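You operate a simulated robot arm through the tools that you are given. There is no shell and no other tool. Be economical: measure what you need, move in short steps, check, and stop when the job is done.

The job below is to be done with a simulated robot arm. You get a single attempt, and the scene is never put back.

## Task
Zero the gauge, measure the blue wheel with the orange probe and shelve it by the reading.
Fine: zero on the slide's bare pad with the COAT plunger; GOOD shelf from 60 to 110, else REWORK; probe back in its cup.

It is judged by the outcome, as a careful person would: the job done as asked, and still so three seconds after it is handed in. It fails if anything else is knocked over, pushed out of place, dropped, spilled or broken.

## Robot
A 7-joint arm with a two-finger parallel gripper on a trunk, on a base that drives. Base frame: it is fixed to the floor where the robot stands at the start and does not move with it; the origin is under the middle of the robot, x ahead of it, y to its left, z up; the surface under the hand at the start is at about z = 0.8. Readings come in m, degrees, newtons and seconds.
With the tool pointing down near the work surface it reaches from about 0.22 to 0.74 m from the robot's upright axis, wherever it stands. Its first joint turns from -166.0 to 166.0 degrees. Places, roughly: coat plunger [0.5, 0, 1]; good shelf [0.5, -2.2, 1]; inside of the probe cup [0.5, -0.7, 0.8]; metal switch [0.3, -0.3, 0.8]; rework shelf [0.5, -2.2, 0.6]; zero button [0.3, -0.2, 0.8]. Payload 1.57 kg.
Tool frame: the origin (TCP) lies between the finger pads and is the grasp point; the fingertips stand 0.03 m ahead of it; z points along the fingers, y is the line along which they close. Largest opening 0.11 m; finger width 0.024, thickness 0.012; the body of the gripper, 0.048 by 0.112 m, starts 0.078 m behind the TCP.
Orientation is that of the tool frame in the base frame, as a unit quaternion [x, y, z, w]. With the fingers straight down and closing along the base's y, the tool's x points along the base's -x, its y along +y and its z along -z.

## Interface
- The arm moves only by the tool arm_command. Its argument "moves" is text: rows parted by semicolons, each of 7 numbers parted by spaces: the opening in per cent of the stroke, from 0 (shut) to 100 (fully open), then the shift along the tool's x, y, z in m, then the turn, a rotation vector about the tool's x, y, z in degrees. In form: claw tx ty tz wx wy wz; .... A call has 1 to 12 rows; each row shifts and turns the commanded pose from where the row before left it, along the tool's axes as they then stand. Each row takes 0.2 s and may step no farther than 0.05 m and 8.6 degrees from the row before; otherwise, or with a gripper value out of range, the whole call is refused. Where a pose cannot be reached the arm comes as near as it can. A force on the tool above 40 N (or 10 N above the force at the start of the call, whichever is more), or a blocked arm, ends the call early, and 0.2 s more pass. The fingers move at their own pace (about 0.045 m/s each) and stop on an object; they squeeze with about 26 N. The grip force told is the motor's: it shows also when the fingers shut on nothing. Time passes only in rows, and 0.2 s behind the last, so rows that do not move let the fingers close. It gives the time, the measured TCP pose, the force on the tool (base axes), the opening and the grip force at its end, in the units of the frame above (readings bear some noise), with the torque about the TCP (base axes, N m) and any sound that the robot's microphone picked up, and new pictures: "views" is both (left out), scene, wrist or none.
- Cameras (640 x 400 px; columns grow to the right, rows downward): "scene" is now at [-0.0041, 0.096, 1.5867]; the picture's right is [-0.67, -0.74, 0.00], its down [-0.48, 0.44, -0.76] and it looks along [0.56, -0.51, -0.65] (base axes); focal length 279 px, centre (320, 200). "wrist" rides on the gripper at [0.07, 0.016, -0.141] in the tool frame; the picture's right is [-0.23, 0.97, 0.00], its down [-0.86, -0.20, -0.48] and it looks along [-0.47, -0.11, 0.88] (tool axes); focal length 222 px, centre (320, 200). There is no depth. A picture from a camera that has moved, and an enlarged one, comes with that camera's place and axes in the base frame and with its lens. The place of the scene camera against the robot may be out by one fixed shift of up to 0.012 m in any direction.
- move_column(by): slides the trunk up (or, below 0, down) by that many m; the arm and the scene camera ride with it, the base frame stays. It gives what a move gives, with no picture.
- drive_base(legs): drives the robot by 1 to 6 legs, each [ahead, turn to the left] in m and degrees, along the robot's own axes; the way and the turn of a leg run together, so that a leg with both is an arc; at most 1.5 m and 180 degrees a leg. The arm and the cameras ride along, it lands a little off, and it stops where it bumps. It gives what a move gives, and a new picture of the scene camera.
- turn_head(pan, tilt): turns the head with the scene camera to pan (to the left, within 155 degrees either way) and tilt (down, from -29 to 69), counted from straight ahead of the robot. It gives what a move gives, and a new picture of the scene camera.
- zoom(camera, box): a new picture of the part [left, top, right, bottom] of that camera's present view, enlarged. No time passes.
- job_done(): hands the job in; it is judged then, once.

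Work in short steps. Places have to be worked out from the pictures, the camera data and where the tool is seen: move nearer, look again, correct. Check each grasp and each placing, and mend what went wrong. You have 120 turns and 260 pictures in all, those below and enlarged ones among them. Open the gripper and draw the arm clear of the work before you hand the job in, unless the task says otherwise; then end with one line.

The tools are called after ">>>" by a JSON object that holds its "op" and its "data". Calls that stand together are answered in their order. arm_command: Moves the arm, as the interface text tells. Its arguments: {"type":"object","properties":{"moves":{"type":"string"},"views":{"type":"string","enum":["both","scene","wrist","none"]}},"required":["moves"]} The other tools are called the same way: move_column (by) slides the trunk up or down; drive_base (legs) drives the base; turn_head (pan, tilt) turns the head that bears the scene camera; zoom (camera, box) takes an enlarged picture of a part of a camera's view; job_done () hands the job in.

At the start:

```text
time: 0.0
tool_pos: [0.3068, -0.3517, 1.2101]
orientation: [0.0, 1.0, 0.0, 0.0]
contact_force: [-0.3, -1.1, 0.1]
wrist_torque: [0.02, 0.0, 0.04]
gripper_width: 0.1102
grip_force: 0.1
trunk travel left (down, up): [-0.518, 0.072]
robot x, y, heading: [-0.0003, -0.0006, -0.3]
head pan, tilt: [-42.3, 40.3]
```

scene: 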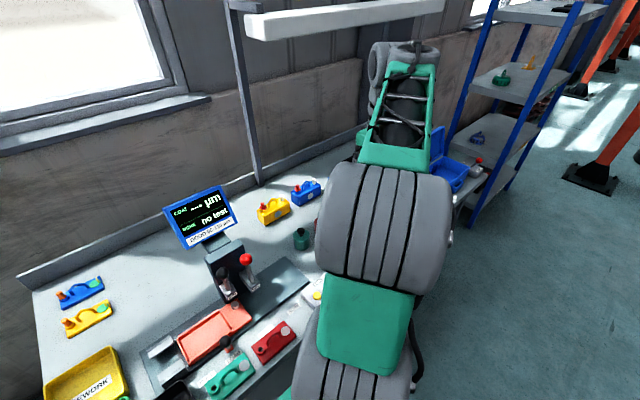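
wrist: 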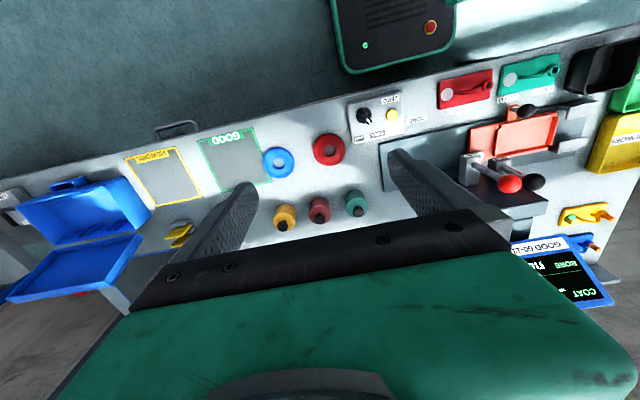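

I'll start by enlarging the pictures to understand the layout.

>>> {"op": "zoom", "data": {"camera": "wrist", "box": [0, 50, 320, 250]}}

>>> {"op": "zoom", "data": {"camera": "wrist", "box": [320, 50, 640, 310]}}

>>> {"op": "zoom", "data": {"camera": "scene", "box": [20, 170, 340, 400]}}

```text
2.00 times, centred on (160, 150) of wrist
camera zoom: at [0.2364, -0.3354, 1.3514], right [0.23, 0.97, 0.0], down [0.86, -0.2, 0.48], along [0.47, -0.11, -0.88], focal length 444 px, centre (640, 300)
```

zoom: 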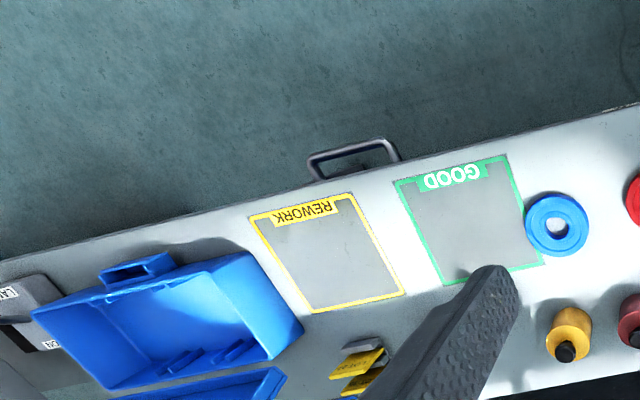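

```text
1.54 times, centred on (480, 180) of wrist
camera zoom: at [0.2364, -0.3354, 1.3514], right [0.23, 0.97, 0.0], down [0.86, -0.2, 0.48], along [0.47, -0.11, -0.88], focal length 342 px, centre (74, 231)
```

zoom: 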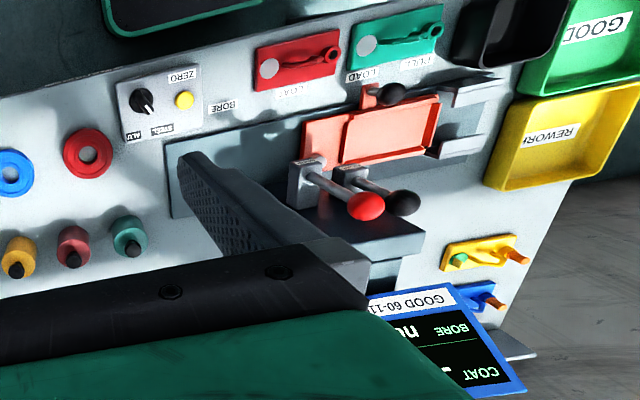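

```text
1.74 times, centred on (180, 285) of scene
camera zoom: at [-0.0041, 0.096, 1.5867], right [-0.67, -0.74, 0.0], down [-0.48, 0.44, -0.76], along [0.56, -0.51, -0.65], focal length 485 px, centre (564, 52)
```

zoom: 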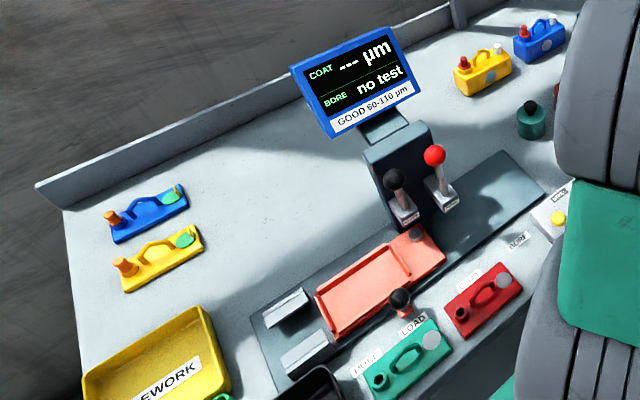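

The arm hides much of the bench. I'll look around with the head.

>>> {"op": "turn_head", "data": {"pan": -75, "tilt": 25}}

>>> {"op": "turn_head", "data": {"pan": -15, "tilt": 55}}

```text
time: 1.0
tool_pos: [0.3062, -0.3519, 1.2101]
orientation: [0.0, 1.0, 0.0, 0.0]
contact_force: [-0.1, 0.3, 0.0]
wrist_torque: [0.01, -0.01, -0.03]
gripper_width: 0.1101
grip_force: 0.1
trunk travel left (down, up): [-0.518, 0.072]
robot x, y, heading: [-0.0008, 0.0015, -0.5]
head pan, tilt: [-75.0, 25.0]
camera scene: at [-0.0429, 0.0641, 1.6104], right [-0.97, -0.26, 0.0], down [-0.11, 0.41, -0.91], along [0.24, -0.88, -0.42], focal length 279 px, centre (320, 200)
```

scene: 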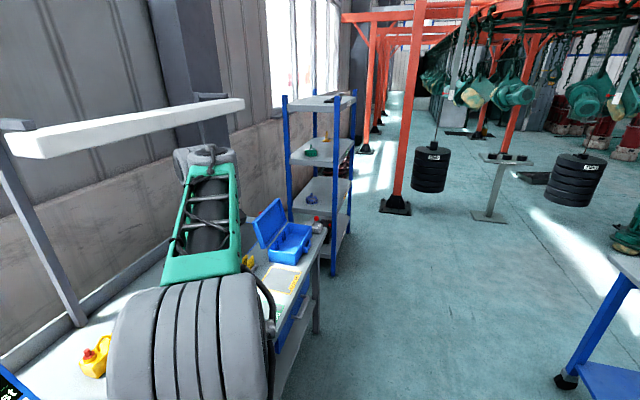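

```text
time: 2.3
tool_pos: [0.3067, -0.3528, 1.2099]
orientation: [0.0, 1.0, 0.0, 0.001]
contact_force: [-1.2, 0.9, -0.1]
wrist_torque: [0.01, -0.02, -0.02]
gripper_width: 0.11
grip_force: 0.0
trunk travel left (down, up): [-0.518, 0.072]
robot x, y, heading: [0.0001, 0.0039, -0.2]
head pan, tilt: [-15.0, 55.0]
camera scene: at [0.0028, 0.1344, 1.5664], right [-0.26, -0.97, 0.0], down [-0.79, 0.21, -0.57], along [0.55, -0.15, -0.82], focal length 279 px, centre (320, 200)
```

scene: 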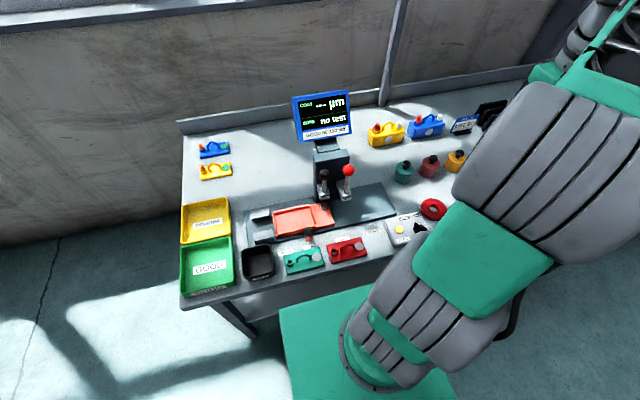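

>>> {"op": "zoom", "data": {"camera": "scene", "box": [170, 80, 350, 290]}}

>>> {"op": "zoom", "data": {"camera": "scene", "box": [340, 80, 520, 280]}}

```text
1.90 times, centred on (260, 185) of scene
camera zoom: at [0.0028, 0.1344, 1.5664], right [-0.26, -0.97, 0.0], down [-0.79, 0.21, -0.57], along [0.55, -0.15, -0.82], focal length 531 px, centre (434, 229)
```

zoom: 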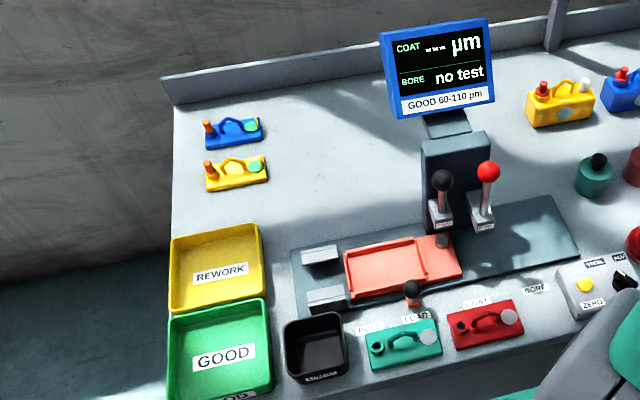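

```text
2.00 times, centred on (430, 180) of scene
camera zoom: at [0.0028, 0.1344, 1.5664], right [-0.26, -0.97, 0.0], down [-0.79, 0.21, -0.57], along [0.55, -0.15, -0.82], focal length 558 px, centre (100, 240)
```

zoom: 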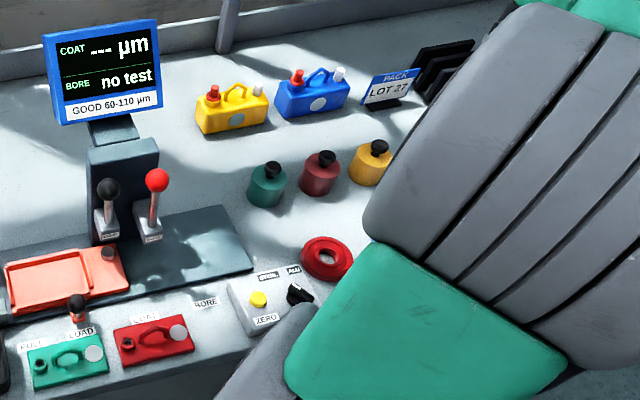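

The area round the probe cup is hidden by the finger; I'll move the hand back in x and right in y to look down at it.

>>> {"op": "arm_command", "data": {"moves": "100 0.03 -0.05 0 0 0 0; 100 0.03 -0.05 0 0 0 0; 100 0.03 -0.05 0 0 0 0; 100 0 -0.05 0 0 0 0; 100 0 -0.05 0 0 0 0", "views": "both"}}

```text
refused: row 1 steps farther than a row can; nothing moved
```

>>> {"op": "arm_command", "data": {"moves": "100 0.02 -0.045 0 0 0 0; 100 0.02 -0.045 0 0 0 0; 100 0.02 -0.045 0 0 0 0; 100 0 -0.045 0 0 0 0; 100 0 -0.045 0 0 0 0", "views": "both"}}

```text
time: 3.5
tool_pos: [0.2446, -0.5708, 1.2063]
orientation: [0.0, 1.0, 0.0, 0.0]
contact_force: [0.7, 0.6, 0.5]
wrist_torque: [-0.03, 0.01, 0.01]
gripper_width: 0.11
grip_force: 0.2
out of reach, approached as far as the arm can: row 5
trunk travel left (down, up): [-0.518, 0.072]
robot x, y, heading: [-0.0022, -0.0002, 0.2]
head pan, tilt: [-15.0, 55.0]
camera scene: at [0.0029, 0.1338, 1.5665], right [-0.26, -0.97, 0.0], down [-0.79, 0.21, -0.57], along [0.55, -0.15, -0.82], focal length 279 px, centre (320, 200)
camera wrist: at [0.1742, -0.5545, 1.3473], right [0.23, 0.97, 0.0], down [0.86, -0.2, 0.48], along [0.47, -0.11, -0.88], focal length 222 px, centre (320, 200)
```

scene: 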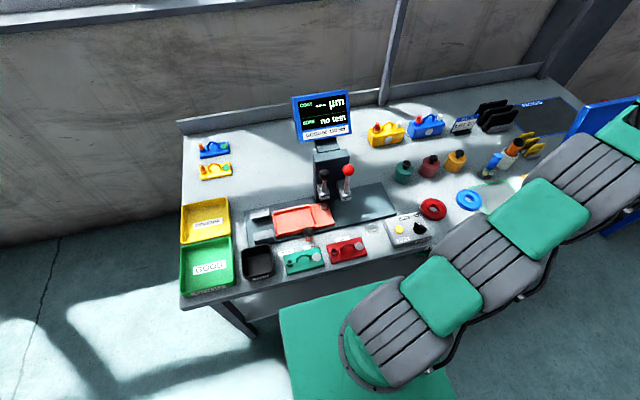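
wrist: 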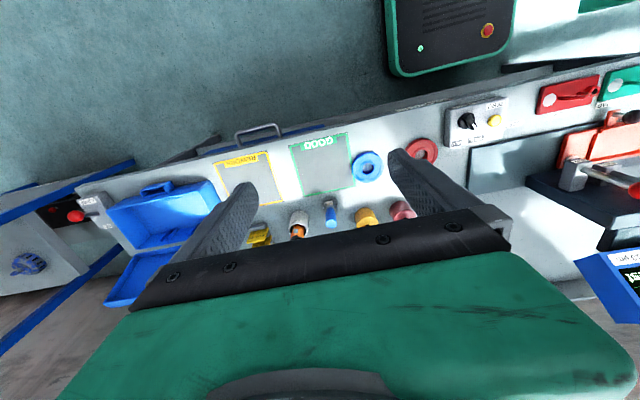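

>>> {"op": "zoom", "data": {"camera": "scene", "box": [380, 80, 580, 260]}}

>>> {"op": "zoom", "data": {"camera": "wrist", "box": [220, 120, 460, 270]}}

>>> {"op": "zoom", "data": {"camera": "scene", "box": [250, 150, 450, 280]}}

```text
2.22 times, centred on (480, 170) of scene
camera zoom: at [0.0029, 0.1338, 1.5665], right [-0.26, -0.97, 0.0], down [-0.79, 0.21, -0.57], along [0.55, -0.15, -0.82], focal length 620 px, centre (-36, 267)
```

zoom: 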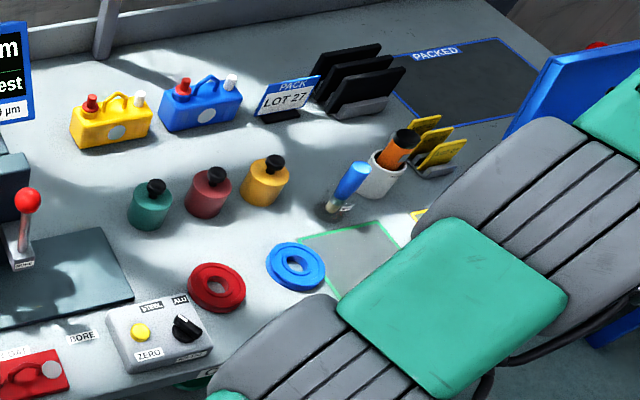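

```text
2.67 times, centred on (340, 195) of wrist
camera zoom: at [0.1742, -0.5545, 1.3473], right [0.23, 0.97, 0.0], down [0.86, -0.2, 0.48], along [0.47, -0.11, -0.88], focal length 592 px, centre (267, 213)
```

zoom: 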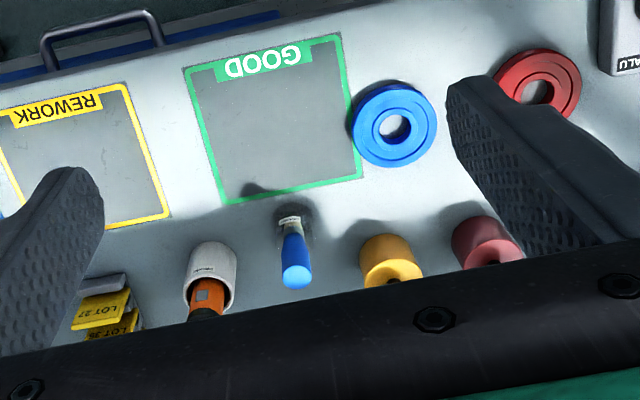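

```text
3.08 times, centred on (350, 215) of scene
camera zoom: at [0.0029, 0.1338, 1.5665], right [-0.26, -0.97, 0.0], down [-0.79, 0.21, -0.57], along [0.55, -0.15, -0.82], focal length 858 px, centre (228, 154)
```

zoom: 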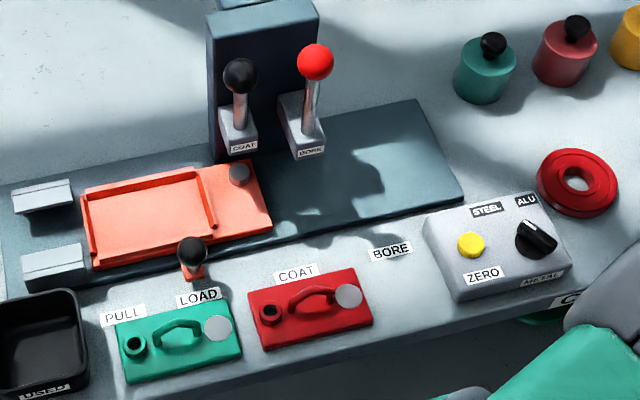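

The orange probe stands in a white cup, the blue ring is the wheel, COAT is the black-knobbed plunger with the bare pad under it at LOAD. I'll lower the hand for a closer look at wheel, probe and switch.

>>> {"op": "arm_command", "data": {"moves": "100 0 0.02 0.04 0 0 0; 100 0 0.02 0.04 0 0 0; 100 0 0 0.05 0 0 0; 100 0 0 0.05 0 0 0", "views": "wrist"}}

```text
time: 4.5
tool_pos: [0.2443, -0.5313, 1.0258]
orientation: [0.001, 1.0, 0.0, 0.0]
contact_force: [-0.1, 0.7, 0.1]
wrist_torque: [0.03, -0.03, -0.03]
gripper_width: 0.1099
grip_force: 0.0
trunk travel left (down, up): [-0.518, 0.072]
robot x, y, heading: [-0.0014, 0.0019, 0.1]
head pan, tilt: [-15.0, 55.0]
camera wrist: at [0.175, -0.514, 1.1675], right [0.23, 0.97, 0.0], down [0.85, -0.2, 0.48], along [0.47, -0.11, -0.88], focal length 222 px, centre (320, 200)
```

wrist: 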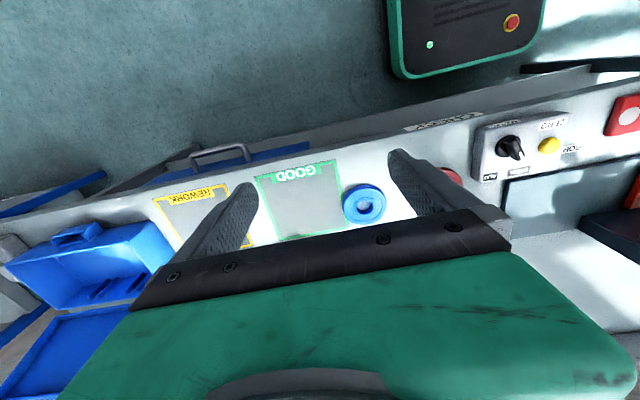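

>>> {"op": "zoom", "data": {"camera": "wrist", "box": [320, 160, 420, 240]}}

>>> {"op": "zoom", "data": {"camera": "wrist", "box": [460, 90, 640, 210]}}

>>> {"op": "turn_head", "data": {"pan": -52, "tilt": 48}}

```text
5.00 times, centred on (370, 200) of wrist
camera zoom: at [0.175, -0.514, 1.1675], right [0.23, 0.97, 0.0], down [0.85, -0.2, 0.48], along [0.47, -0.11, -0.88], focal length 1111 px, centre (70, 200)
```

zoom: 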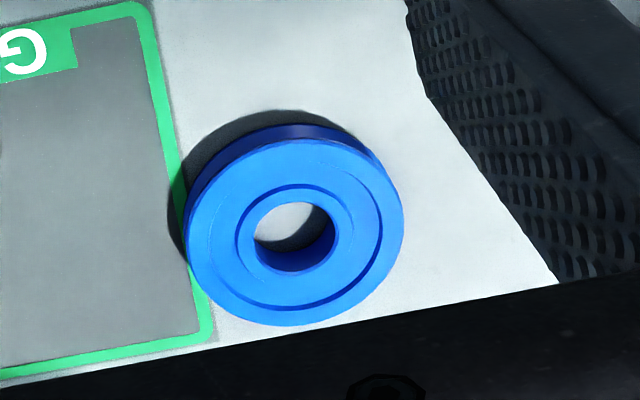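

```text
3.33 times, centred on (550, 150) of wrist
camera zoom: at [0.175, -0.514, 1.1675], right [0.23, 0.97, 0.0], down [0.85, -0.2, 0.48], along [0.47, -0.11, -0.88], focal length 740 px, centre (-447, 367)
```

zoom: 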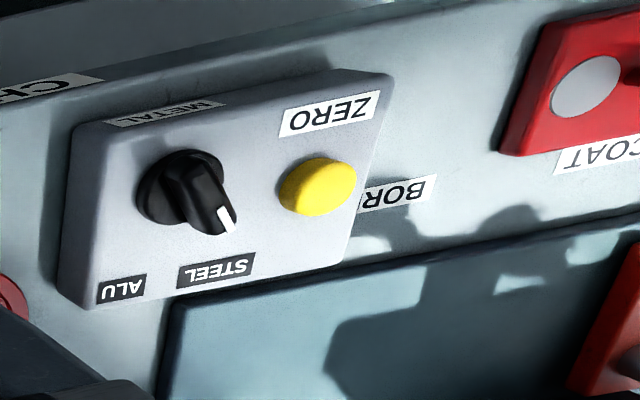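

```text
time: 5.5
tool_pos: [0.2443, -0.5304, 1.0261]
orientation: [0.0, 1.0, 0.0, 0.0]
contact_force: [0.9, -0.5, -0.6]
wrist_torque: [0.02, -0.02, 0.0]
gripper_width: 0.1099
grip_force: 0.1
trunk travel left (down, up): [-0.518, 0.072]
robot x, y, heading: [0.0001, -0.0021, -0.0]
head pan, tilt: [-52.0, 48.0]
camera scene: at [-0.0183, 0.091, 1.5756], right [-0.79, -0.62, 0.0], down [-0.46, 0.59, -0.67], along [0.41, -0.53, -0.74], focal length 279 px, centre (320, 200)
```

scene: 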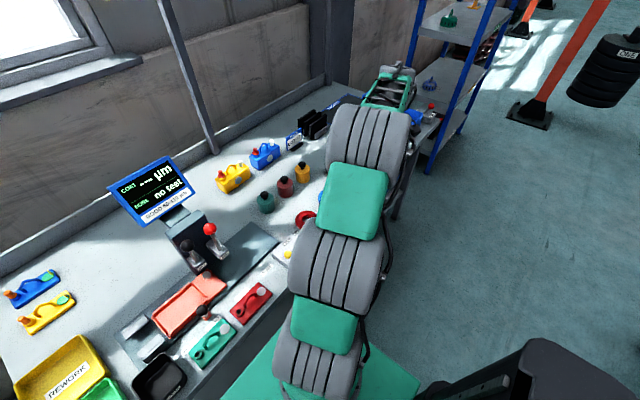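

>>> {"op": "zoom", "data": {"camera": "wrist", "box": [390, 90, 510, 160]}}

>>> {"op": "zoom", "data": {"camera": "wrist", "box": [0, 150, 180, 270]}}

```text
5.33 times, centred on (450, 125) of wrist
camera zoom: at [0.175, -0.5139, 1.1683], right [0.23, 0.97, 0.0], down [0.86, -0.2, 0.48], along [0.47, -0.11, -0.88], focal length 1185 px, centre (-373, 600)
```

zoom: 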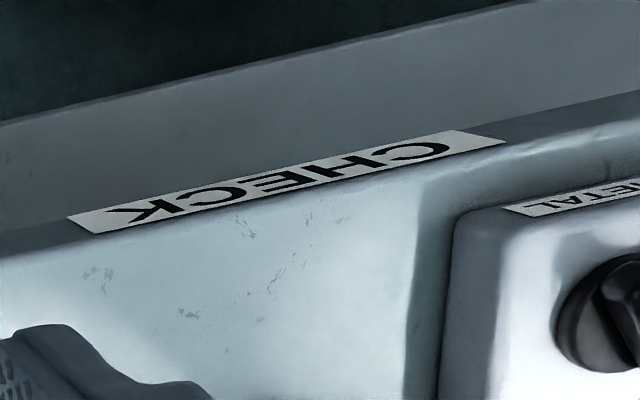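

```text
3.33 times, centred on (90, 210) of wrist
camera zoom: at [0.175, -0.5139, 1.1683], right [0.23, 0.97, 0.0], down [0.86, -0.2, 0.48], along [0.47, -0.11, -0.88], focal length 740 px, centre (1087, 167)
```

zoom: 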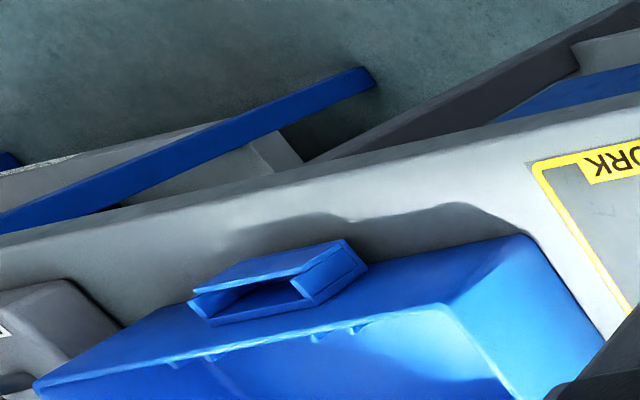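

>>> {"op": "turn_head", "data": {"pan": -15, "tilt": 45}}

>>> {"op": "zoom", "data": {"camera": "scene", "box": [290, 130, 390, 290]}}

>>> {"op": "zoom", "data": {"camera": "scene", "box": [440, 130, 560, 240]}}

```text
time: 6.5
tool_pos: [0.2436, -0.5306, 1.027]
orientation: [0.0, 1.0, 0.0, -0.001]
contact_force: [0.1, -0.4, 0.1]
wrist_torque: [0.02, 0.02, 0.01]
gripper_width: 0.1097
grip_force: 0.1
trunk travel left (down, up): [-0.518, 0.072]
robot x, y, heading: [0.0018, -0.0005, -0.4]
head pan, tilt: [-15.0, 45.0]
camera scene: at [0.0117, 0.1319, 1.5798], right [-0.26, -0.97, 0.0], down [-0.68, 0.18, -0.71], along [0.68, -0.18, -0.71], focal length 279 px, centre (320, 200)
```

scene: 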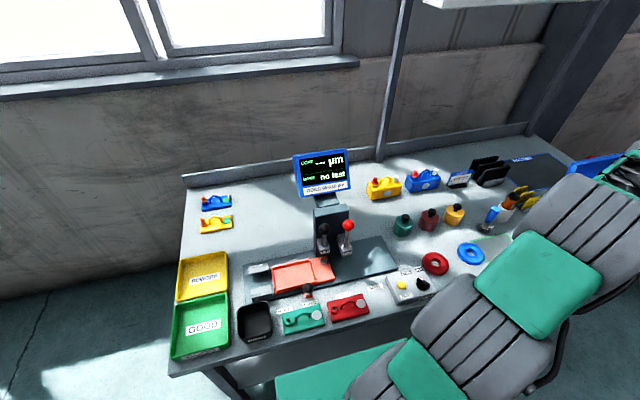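

```text
2.50 times, centred on (340, 210) of scene
camera zoom: at [0.0117, 0.1319, 1.5798], right [-0.26, -0.97, 0.0], down [-0.68, 0.18, -0.71], along [0.68, -0.18, -0.71], focal length 697 px, centre (270, 175)
```

zoom: 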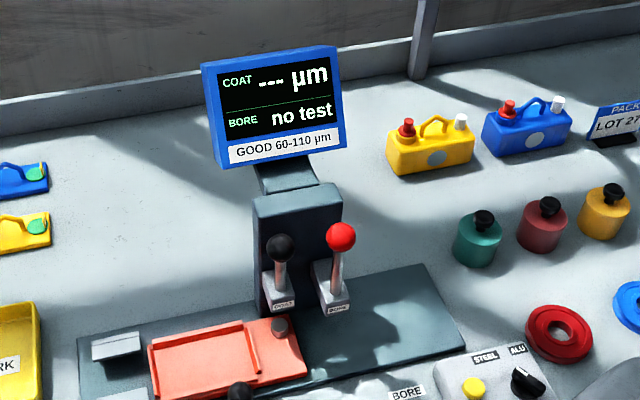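

```text
3.64 times, centred on (500, 185) of scene
camera zoom: at [0.0117, 0.1319, 1.5798], right [-0.26, -0.97, 0.0], down [-0.68, 0.18, -0.71], along [0.68, -0.18, -0.71], focal length 1014 px, centre (-334, 254)
```

zoom: 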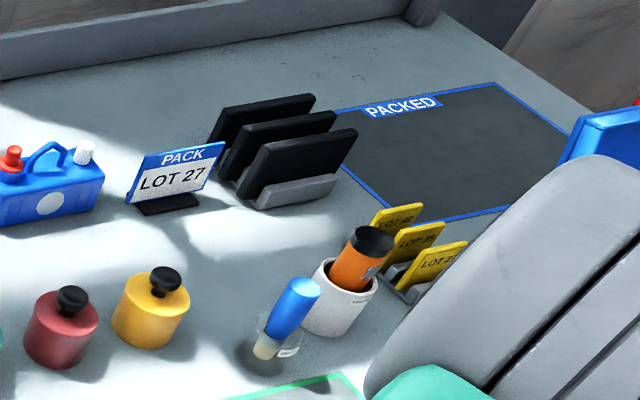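

I'll move the hand in front of the gauge to triangulate the COAT knob and see the plunger closely.

>>> {"op": "arm_command", "data": {"moves": "50 -0.01 0 -0.045 0 0 0; 0 -0.01 0.02 -0.04 0 0 0; 0 -0.01 0.04 -0.02 0 0 0; 0 0 0.048 0 0 0 0; 0 0 0.048 0 0 0 0; 0 0 0.048 0 0 0 0; 0 0 0.048 0 0 0 0; 0 0 0.048 0 0 0 0; 0 0 0.048 0 0 0 0; 0 0 0.048 0 0 0 0; 0 0 0.048 0 0 0 0; 0 0 0.048 0 0 0 0", "views": "wrist"}}

```text
time: 9.1
tool_pos: [0.2744, -0.0396, 1.128]
orientation: [0.001, 1.0, 0.0, -0.002]
contact_force: [-0.8, -0.6, -0.8]
wrist_torque: [-0.02, 0.01, 0.0]
gripper_width: 0.0
grip_force: 21.3
trunk travel left (down, up): [-0.518, 0.072]
robot x, y, heading: [0.0002, 0.0019, -0.1]
head pan, tilt: [-15.0, 45.0]
camera wrist: at [0.2051, -0.0221, 1.2713], right [0.23, 0.97, 0.0], down [0.86, -0.2, 0.47], along [0.46, -0.11, -0.88], focal length 222 px, centre (320, 200)
```

wrist: 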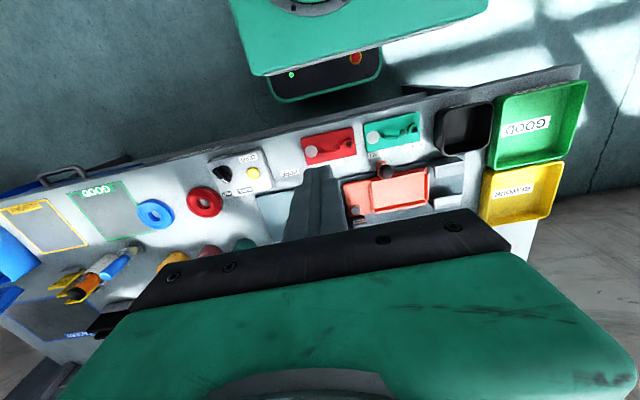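

Tilting the hand to look forward at the levers.

>>> {"op": "arm_command", "data": {"moves": "0 0 0 -0.03 0 -8 0; 0 0 0 -0.03 0 -8 0; 0 0 0 0 0 -8 0; 0 0 0 0 0 -8 0", "views": "wrist"}}

```text
time: 9.9
tool_pos: [0.2761, 0.0293, 1.1711]
orientation: [-0.155, 0.977, 0.061, 0.136]
contact_force: [-0.8, 0.3, -0.4]
wrist_torque: [-0.01, -0.05, -0.01]
gripper_width: 0.0
grip_force: 21.7
trunk travel left (down, up): [-0.518, 0.072]
robot x, y, heading: [0.0002, -0.0011, 0.3]
head pan, tilt: [-15.0, 45.0]
stopped in row 3: the arm was blocked; the commanded pose is now the measured one
camera wrist: at [0.172, 0.001, 1.2876], right [-0.1, 0.98, 0.14], down [0.73, -0.02, 0.68], along [0.68, 0.17, -0.71], focal length 222 px, centre (320, 200)
```

wrist: 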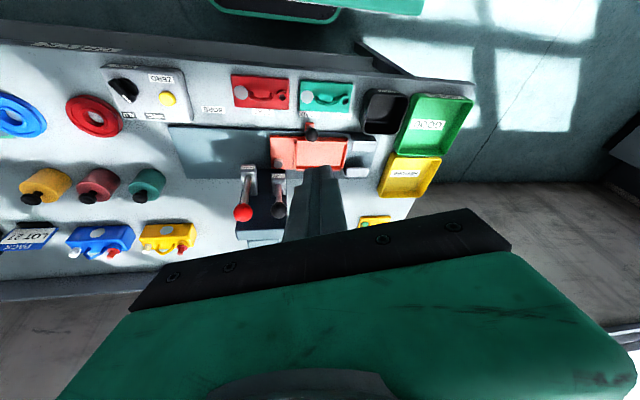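

>>> {"op": "zoom", "data": {"camera": "wrist", "box": [200, 110, 360, 250]}}

```text
2.86 times, centred on (280, 180) of wrist
camera zoom: at [0.172, 0.001, 1.2876], right [-0.1, 0.98, 0.14], down [0.73, -0.02, 0.68], along [0.68, 0.17, -0.71], focal length 635 px, centre (434, 257)
```

zoom: 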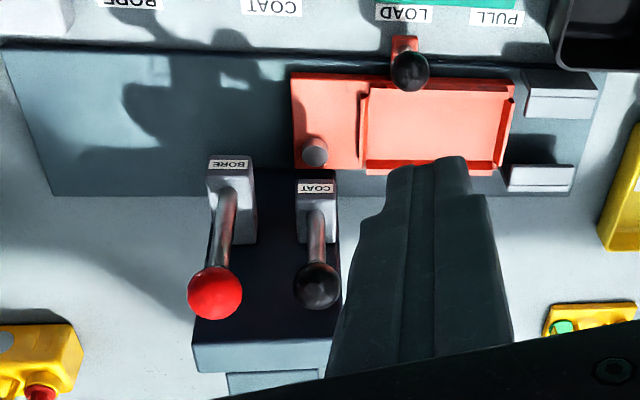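

The COAT plunger is vertical, knob about (0.475, -0.003, 0.985), standing over the bare pad. I'll restore the downward orientation.

>>> {"op": "arm_command", "data": {"moves": "0 0 0 0 2.33 5.2 5.9; 0 0 0 0 2.33 5.2 5.9; 0 0 0 0 2.33 5.2 5.9; 0 0 0 0 0 0 0", "views": "wrist"}}

```text
time: 10.9
tool_pos: [0.2759, 0.0275, 1.1716]
orientation: [-0.002, 1.0, 0.002, 0.003]
contact_force: [-0.8, -0.4, -0.1]
wrist_torque: [0.01, -0.03, -0.01]
gripper_width: 0.0002
grip_force: 21.4
trunk travel left (down, up): [-0.518, 0.072]
robot x, y, heading: [-0.0017, 0.0044, 0.1]
head pan, tilt: [-15.0, 45.0]
camera wrist: at [0.205, 0.0441, 1.3135], right [0.22, 0.97, 0.0], down [0.85, -0.2, 0.48], along [0.47, -0.1, -0.88], focal length 222 px, centre (320, 200)
```

wrist: 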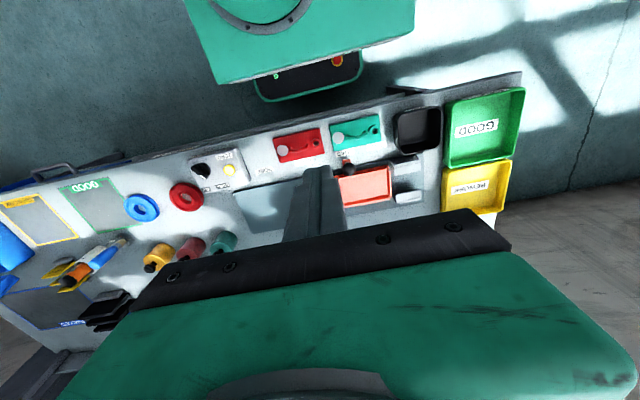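

>>> {"op": "arm_command", "data": {"moves": "0 -0.04 -0.006 0 0 0 0; 0 -0.04 -0.006 0 0 0 0; 0 -0.04 -0.006 0 0 0 0; 0 -0.04 -0.006 0.02 0 0 0; 0 -0.038 -0.006 0.03 0 0 0; 0 0 0 0.02 0 0 0", "views": "both"}}

>>> {"op": "zoom", "data": {"camera": "scene", "box": [290, 130, 390, 290]}}

```text
time: 12.3
tool_pos: [0.4749, -0.0008, 1.1018]
orientation: [-0.001, 1.0, 0.002, 0.001]
contact_force: [0.2, 0.3, -0.1]
wrist_torque: [-0.05, 0.0, 0.02]
gripper_width: 0.0001
grip_force: 21.5
trunk travel left (down, up): [-0.518, 0.072]
robot x, y, heading: [-0.0047, -0.0003, -0.2]
head pan, tilt: [-15.0, 45.0]
camera scene: at [0.0118, 0.1322, 1.5798], right [-0.26, -0.97, 0.0], down [-0.68, 0.18, -0.71], along [0.68, -0.18, -0.71], focal length 279 px, centre (320, 200)
camera wrist: at [0.4041, 0.0152, 1.2434], right [0.22, 0.97, 0.0], down [0.85, -0.2, 0.48], along [0.47, -0.11, -0.88], focal length 222 px, centre (320, 200)
```

scene: 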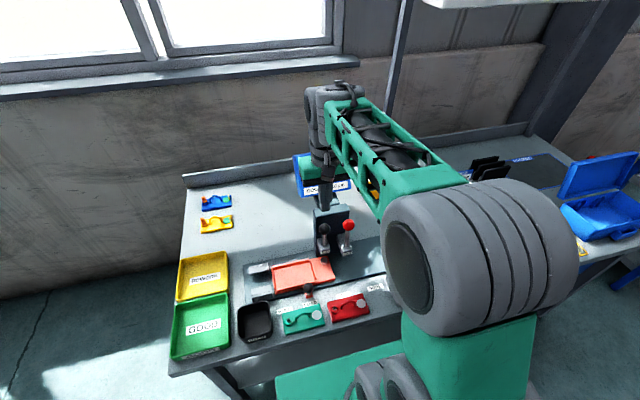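
wrist: 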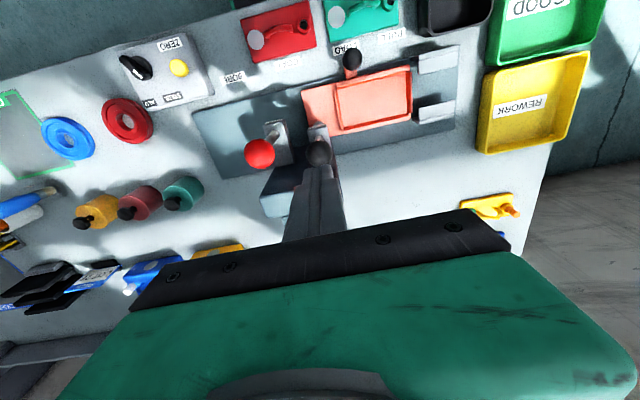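

```text
2.50 times, centred on (340, 210) of scene
camera zoom: at [0.0118, 0.1322, 1.5798], right [-0.26, -0.97, 0.0], down [-0.68, 0.18, -0.71], along [0.68, -0.18, -0.71], focal length 697 px, centre (270, 175)
```

zoom: 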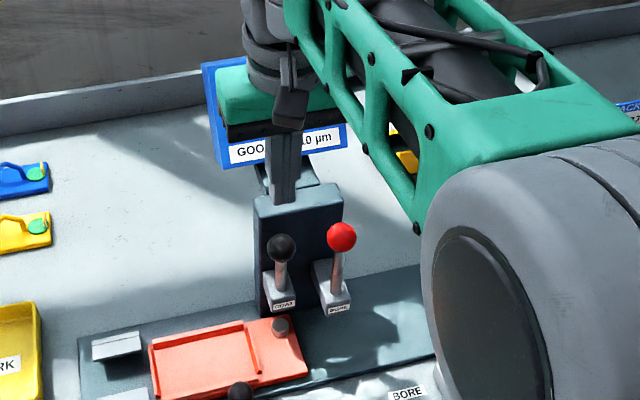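

Knob confirmed at about (0.479, -0.003, 0.985). I descend gently onto it.

>>> {"op": "arm_command", "data": {"moves": "0 -0.004 -0.002 0.03 0 0 0; 0 0 0 0.03 0 0 0; 0 0 0 0.01 0 0 0; 0 0 0 0.01 0 0 0; 0 0 0 0.005 0 0 0", "views": "both"}}

>>> {"op": "zoom", "data": {"camera": "scene", "box": [290, 130, 390, 290]}}

```text
time: 13.5
tool_pos: [0.4787, -0.0023, 1.0181]
orientation: [-0.001, 1.0, 0.002, 0.002]
contact_force: [1.4, -1.9, 2.1]
wrist_torque: [0.02, 0.03, 0.0]
gripper_width: 0.0
grip_force: 21.5
trunk travel left (down, up): [-0.518, 0.072]
robot x, y, heading: [-0.0005, 0.0052, 0.1]
head pan, tilt: [-15.0, 45.0]
camera scene: at [0.0116, 0.132, 1.5799], right [-0.26, -0.97, 0.0], down [-0.68, 0.18, -0.71], along [0.68, -0.18, -0.71], focal length 279 px, centre (320, 200)
camera wrist: at [0.4085, 0.0131, 1.1586], right [0.23, 0.97, 0.0], down [0.85, -0.2, 0.48], along [0.47, -0.11, -0.88], focal length 222 px, centre (320, 200)
```

scene: 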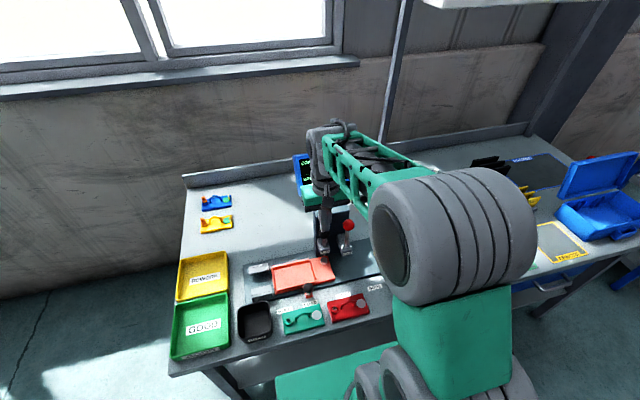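
wrist: 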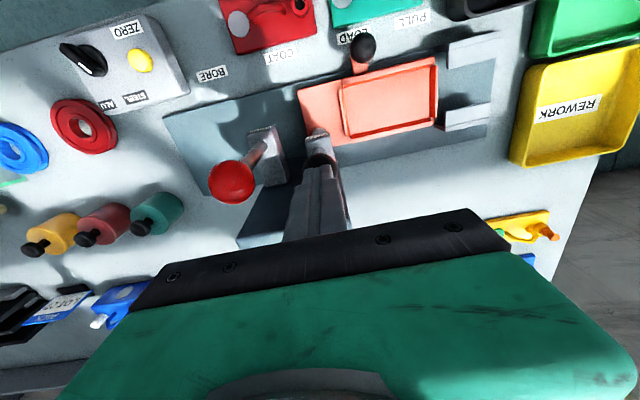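

```text
2.50 times, centred on (340, 210) of scene
camera zoom: at [0.0116, 0.132, 1.5799], right [-0.26, -0.97, 0.0], down [-0.68, 0.18, -0.71], along [0.68, -0.18, -0.71], focal length 697 px, centre (270, 175)
```

zoom: 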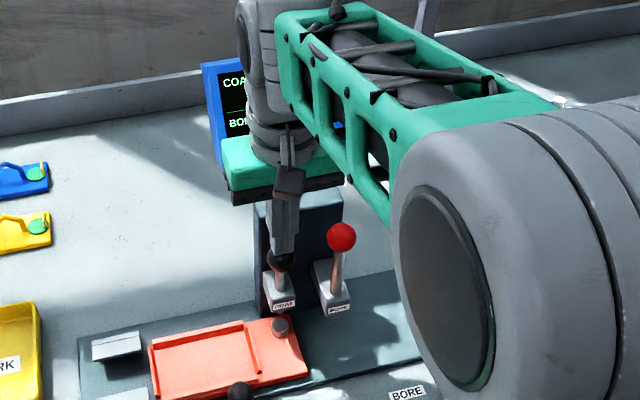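

The knob is moving down with little force. I keep pressing until it bottoms and hold.

>>> {"op": "arm_command", "data": {"moves": "0 0 0 0.008 0 0 0; 0 0 0 0.008 0 0 0; 0 0 0 0.006 0 0 0; 0 0 0 0.006 0 0 0; 0 0 0 0 0 0 0; 0 0 0 0 0 0 0; 0 0 0 0 0 0 0", "views": "both"}}

>>> {"op": "zoom", "data": {"camera": "scene", "box": [290, 130, 390, 290]}}

```text
time: 15.1
tool_pos: [0.4785, -0.0027, 0.9906]
orientation: [-0.001, 1.0, 0.002, 0.003]
contact_force: [1.9, 0.1, 16.8]
wrist_torque: [0.01, -0.09, 0.06]
gripper_width: 0.0
grip_force: 21.4
trunk travel left (down, up): [-0.518, 0.072]
robot x, y, heading: [0.001, 0.0045, -0.1]
head pan, tilt: [-15.0, 45.0]
camera scene: at [0.0107, 0.1322, 1.5799], right [-0.26, -0.97, 0.0], down [-0.68, 0.18, -0.71], along [0.68, -0.18, -0.71], focal length 279 px, centre (320, 200)
camera wrist: at [0.408, 0.0131, 1.1314], right [0.22, 0.97, 0.0], down [0.85, -0.2, 0.48], along [0.47, -0.11, -0.88], focal length 222 px, centre (320, 200)
```

scene: 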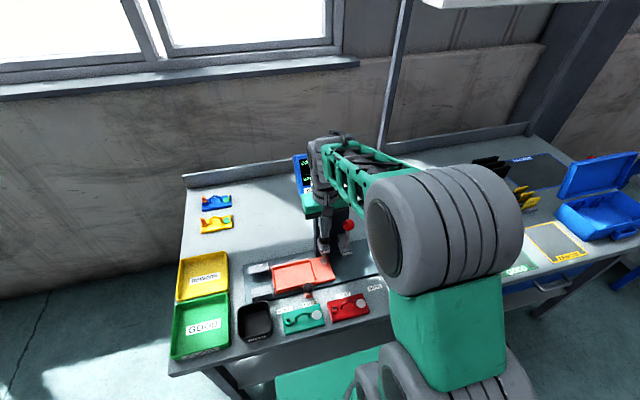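
wrist: 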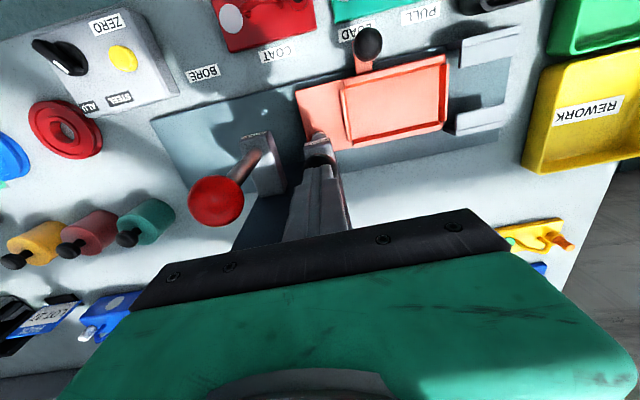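

```text
2.50 times, centred on (340, 210) of scene
camera zoom: at [0.0107, 0.1322, 1.5799], right [-0.26, -0.97, 0.0], down [-0.68, 0.18, -0.71], along [0.68, -0.18, -0.71], focal length 697 px, centre (270, 175)
```

zoom: 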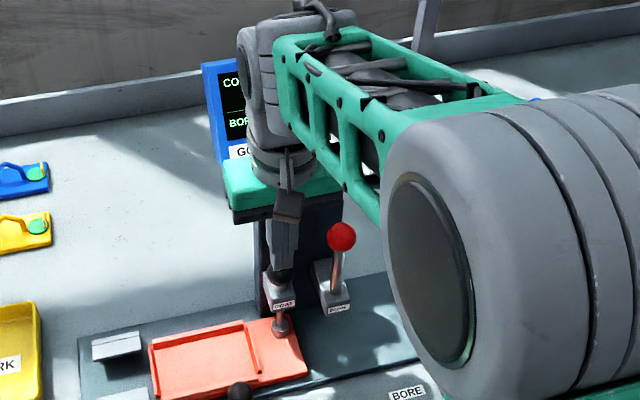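

It touches the pad at about 17 N. I back off upward and clear the view to read the display.

>>> {"op": "arm_command", "data": {"moves": "0 0 0 -0.04 0 0 0; 0 0 0 -0.04 0 0 0; 0 0.02 0 -0.04 0 0 0; 0 0.04 -0.02 -0.01 0 0 0; 0 0.04 -0.028 0 0 0 0; 0 0.03 -0.035 0 0 0 0; 0 0.02 -0.04 0 0 0 0; 0 0 -0.045 0 0 0 0", "views": "scene"}}

>>> {"op": "zoom", "data": {"camera": "scene", "box": [290, 130, 390, 290]}}

```text
time: 16.9
tool_pos: [0.3278, -0.1714, 1.1195]
orientation: [-0.002, 1.0, 0.001, 0.002]
contact_force: [-0.8, 0.5, -0.1]
wrist_torque: [0.0, 0.03, -0.01]
gripper_width: 0.0
grip_force: 21.3
trunk travel left (down, up): [-0.518, 0.072]
robot x, y, heading: [0.0054, 0.0013, -0.2]
head pan, tilt: [-15.0, 45.0]
camera scene: at [0.0117, 0.1317, 1.5798], right [-0.26, -0.97, 0.0], down [-0.68, 0.18, -0.71], along [0.68, -0.18, -0.71], focal length 279 px, centre (320, 200)
```

scene: 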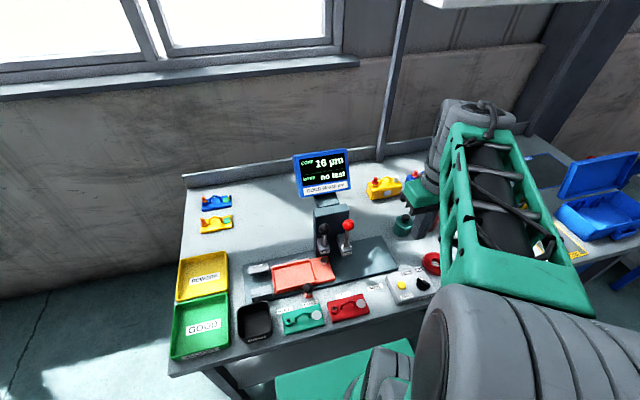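

```text
2.50 times, centred on (340, 210) of scene
camera zoom: at [0.0117, 0.1317, 1.5798], right [-0.26, -0.97, 0.0], down [-0.68, 0.18, -0.71], along [0.68, -0.18, -0.71], focal length 697 px, centre (270, 175)
```

zoom: 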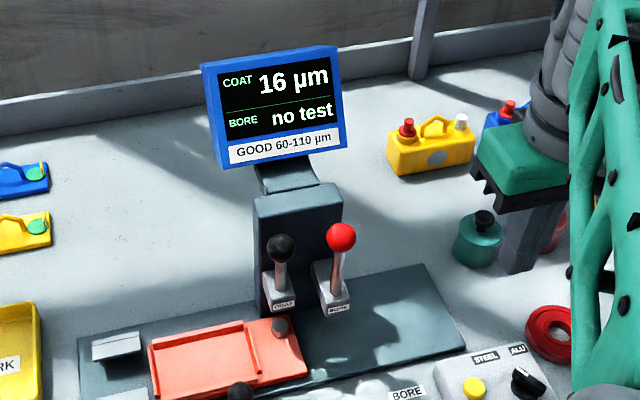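

COAT reads 16 µm on the bare pad and latches. Next, the ZERO button: lower near it and check position.

>>> {"op": "arm_command", "data": {"moves": "0 -0.008 -0.028 0.04 0 0 0; 0 0 0 0.045 0 0 0; 0 0 0 0.045 0 0 0; 0 0 0 0.045 0 0 0; 0 0 0 0 0 0 0", "views": "both"}}

>>> {"op": "zoom", "data": {"camera": "wrist", "box": [240, 120, 400, 240]}}

>>> {"op": "zoom", "data": {"camera": "scene", "box": [360, 240, 460, 310]}}

```text
time: 18.1
tool_pos: [0.3369, -0.1992, 0.9426]
orientation: [-0.001, 1.0, 0.002, 0.002]
contact_force: [-0.1, 0.3, -0.7]
wrist_torque: [-0.02, 0.0, 0.01]
gripper_width: 0.0
grip_force: 21.7
trunk travel left (down, up): [-0.518, 0.072]
robot x, y, heading: [0.0035, 0.0023, 0.1]
head pan, tilt: [-15.0, 45.0]
camera scene: at [0.0118, 0.132, 1.5798], right [-0.26, -0.97, 0.0], down [-0.68, 0.18, -0.71], along [0.68, -0.18, -0.71], focal length 279 px, centre (320, 200)
camera wrist: at [0.2671, -0.183, 1.0841], right [0.22, 0.97, 0.0], down [0.85, -0.2, 0.48], along [0.47, -0.11, -0.88], focal length 222 px, centre (320, 200)
```

scene: 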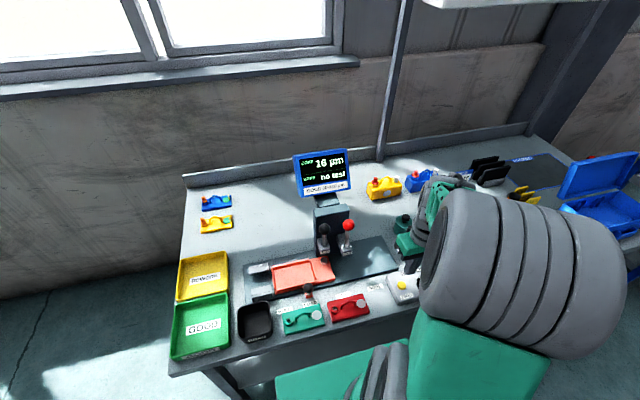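
wrist: 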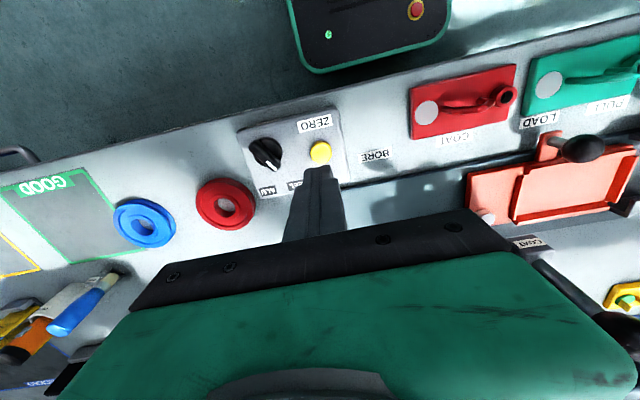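

```text
3.33 times, centred on (320, 180) of wrist
camera zoom: at [0.2671, -0.183, 1.0841], right [0.22, 0.97, 0.0], down [0.85, -0.2, 0.48], along [0.47, -0.11, -0.88], focal length 740 px, centre (320, 267)
```

zoom: 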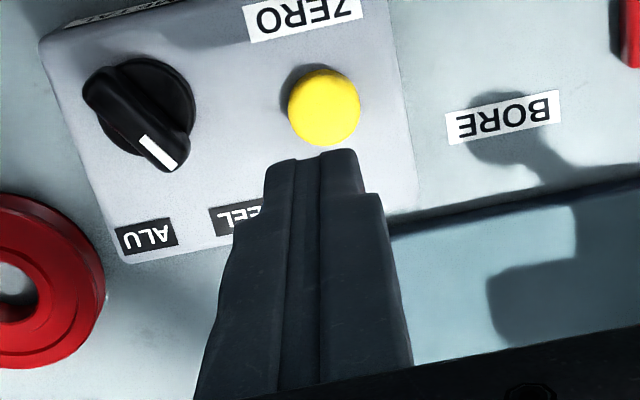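

```text
5.71 times, centred on (410, 275) of scene
camera zoom: at [0.0118, 0.132, 1.5798], right [-0.26, -0.97, 0.0], down [-0.68, 0.18, -0.71], along [0.68, -0.18, -0.71], focal length 1593 px, centre (-194, -229)
```

zoom: 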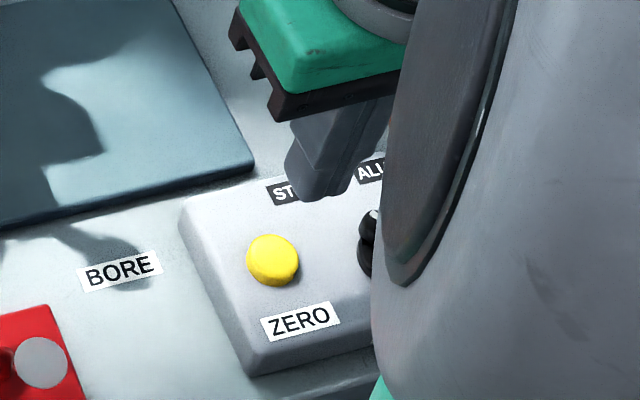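

The button is straight below at about (0.336, -0.198). Descend and press.

>>> {"op": "arm_command", "data": {"moves": "0 0 0 0.045 0 0 0; 0 0 0 0.01 0 0 0; 0 0 0 0.008 0 0 0; 0 0 0 0.006 0 0 0; 0 0 0 0.004 0 0 0; 0 0 0 0.004 0 0 0", "views": "wrist"}}

>>> {"op": "zoom", "data": {"camera": "scene", "box": [280, 130, 460, 310]}}

```text
time: 19.5
tool_pos: [0.3375, -0.1985, 0.8669]
orientation: [-0.001, 1.0, 0.002, 0.002]
contact_force: [0.0, 0.2, 3.0]
wrist_torque: [0.04, 0.01, 0.0]
gripper_width: 0.0
grip_force: 20.9
trunk travel left (down, up): [-0.518, 0.072]
robot x, y, heading: [-0.0008, 0.0063, 0.2]
head pan, tilt: [-15.0, 45.0]
heard: click
camera wrist: at [0.2672, -0.1824, 1.0079], right [0.22, 0.97, 0.0], down [0.85, -0.2, 0.48], along [0.47, -0.11, -0.88], focal length 222 px, centre (320, 200)
```

wrist: 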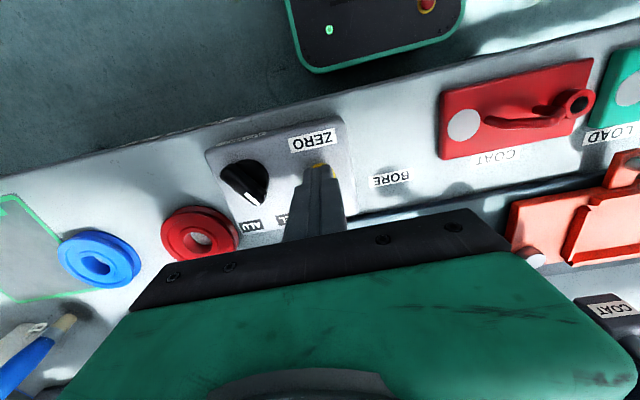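

```text
2.22 times, centred on (370, 220) of scene
camera zoom: at [0.0115, 0.1323, 1.5799], right [-0.26, -0.97, 0.0], down [-0.68, 0.18, -0.71], along [0.68, -0.18, -0.71], focal length 620 px, centre (209, 156)
```

zoom: 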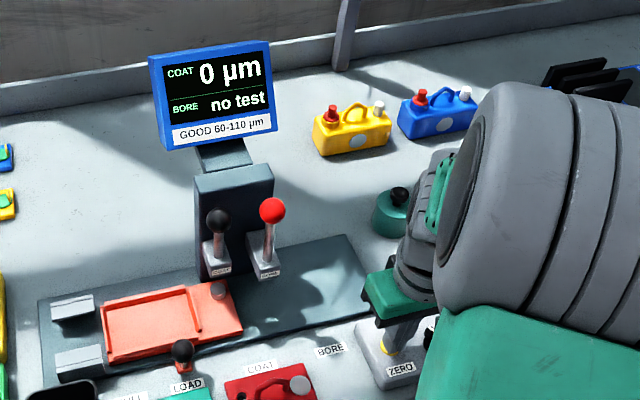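

Click heard and COAT now shows 0 µm: zeroed. I raise the hand, then reposition the base to about y = -0.45 to reach the probe cup and wheel together.

>>> {"op": "arm_command", "data": {"moves": "0 0 0 -0.045 0 0 0; 0 0 0 -0.048 0 0 0; 0 0 0 -0.048 0 0 0; 0 0 0 -0.048 0 0 0; 0 0 0 -0.048 0 0 0; 0 0 0 -0.048 0 0 0; 30 0 0 -0.045 0 0 0", "views": "none"}}

>>> {"op": "drive_base", "data": {"legs": [[-0.25, 0], [0, -90], [0.45, 0], [0, 90]]}}

```text
time: 21.1
tool_pos: [0.3354, -0.2001, 1.1961]
orientation: [-0.002, 1.0, 0.003, 0.001]
contact_force: [0.3, 1.0, -0.8]
wrist_torque: [0.03, 0.0, 0.01]
gripper_width: 0.032
grip_force: 0.2
trunk travel left (down, up): [-0.518, 0.072]
robot x, y, heading: [-0.0026, 0.0012, -0.0]
head pan, tilt: [-15.0, 45.0]
```

```text
time: 32.9
tool_pos: [0.0898, -0.6495, 1.1961]
orientation: [-0.002, 1.0, 0.002, 0.0]
contact_force: [-1.0, 0.0, -1.4]
wrist_torque: [-0.01, 0.01, -0.02]
gripper_width: 0.0332
grip_force: 0.0
trunk travel left (down, up): [-0.518, 0.072]
robot x, y, heading: [-0.2482, -0.4503, -0.0]
head pan, tilt: [-15.0, 45.0]
camera scene: at [-0.2354, -0.3176, 1.5798], right [-0.26, -0.97, 0.0], down [-0.68, 0.18, -0.71], along [0.68, -0.18, -0.71], focal length 279 px, centre (320, 200)
```

scene: 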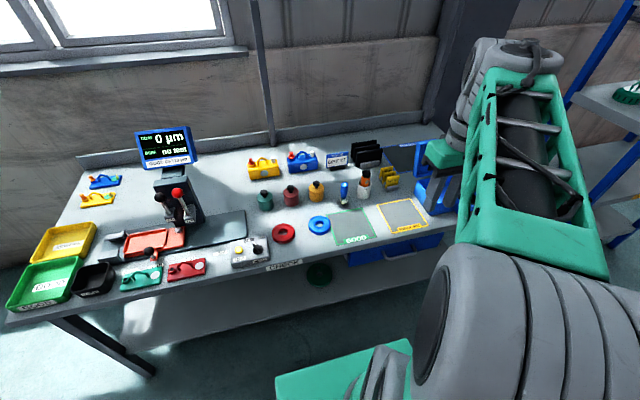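

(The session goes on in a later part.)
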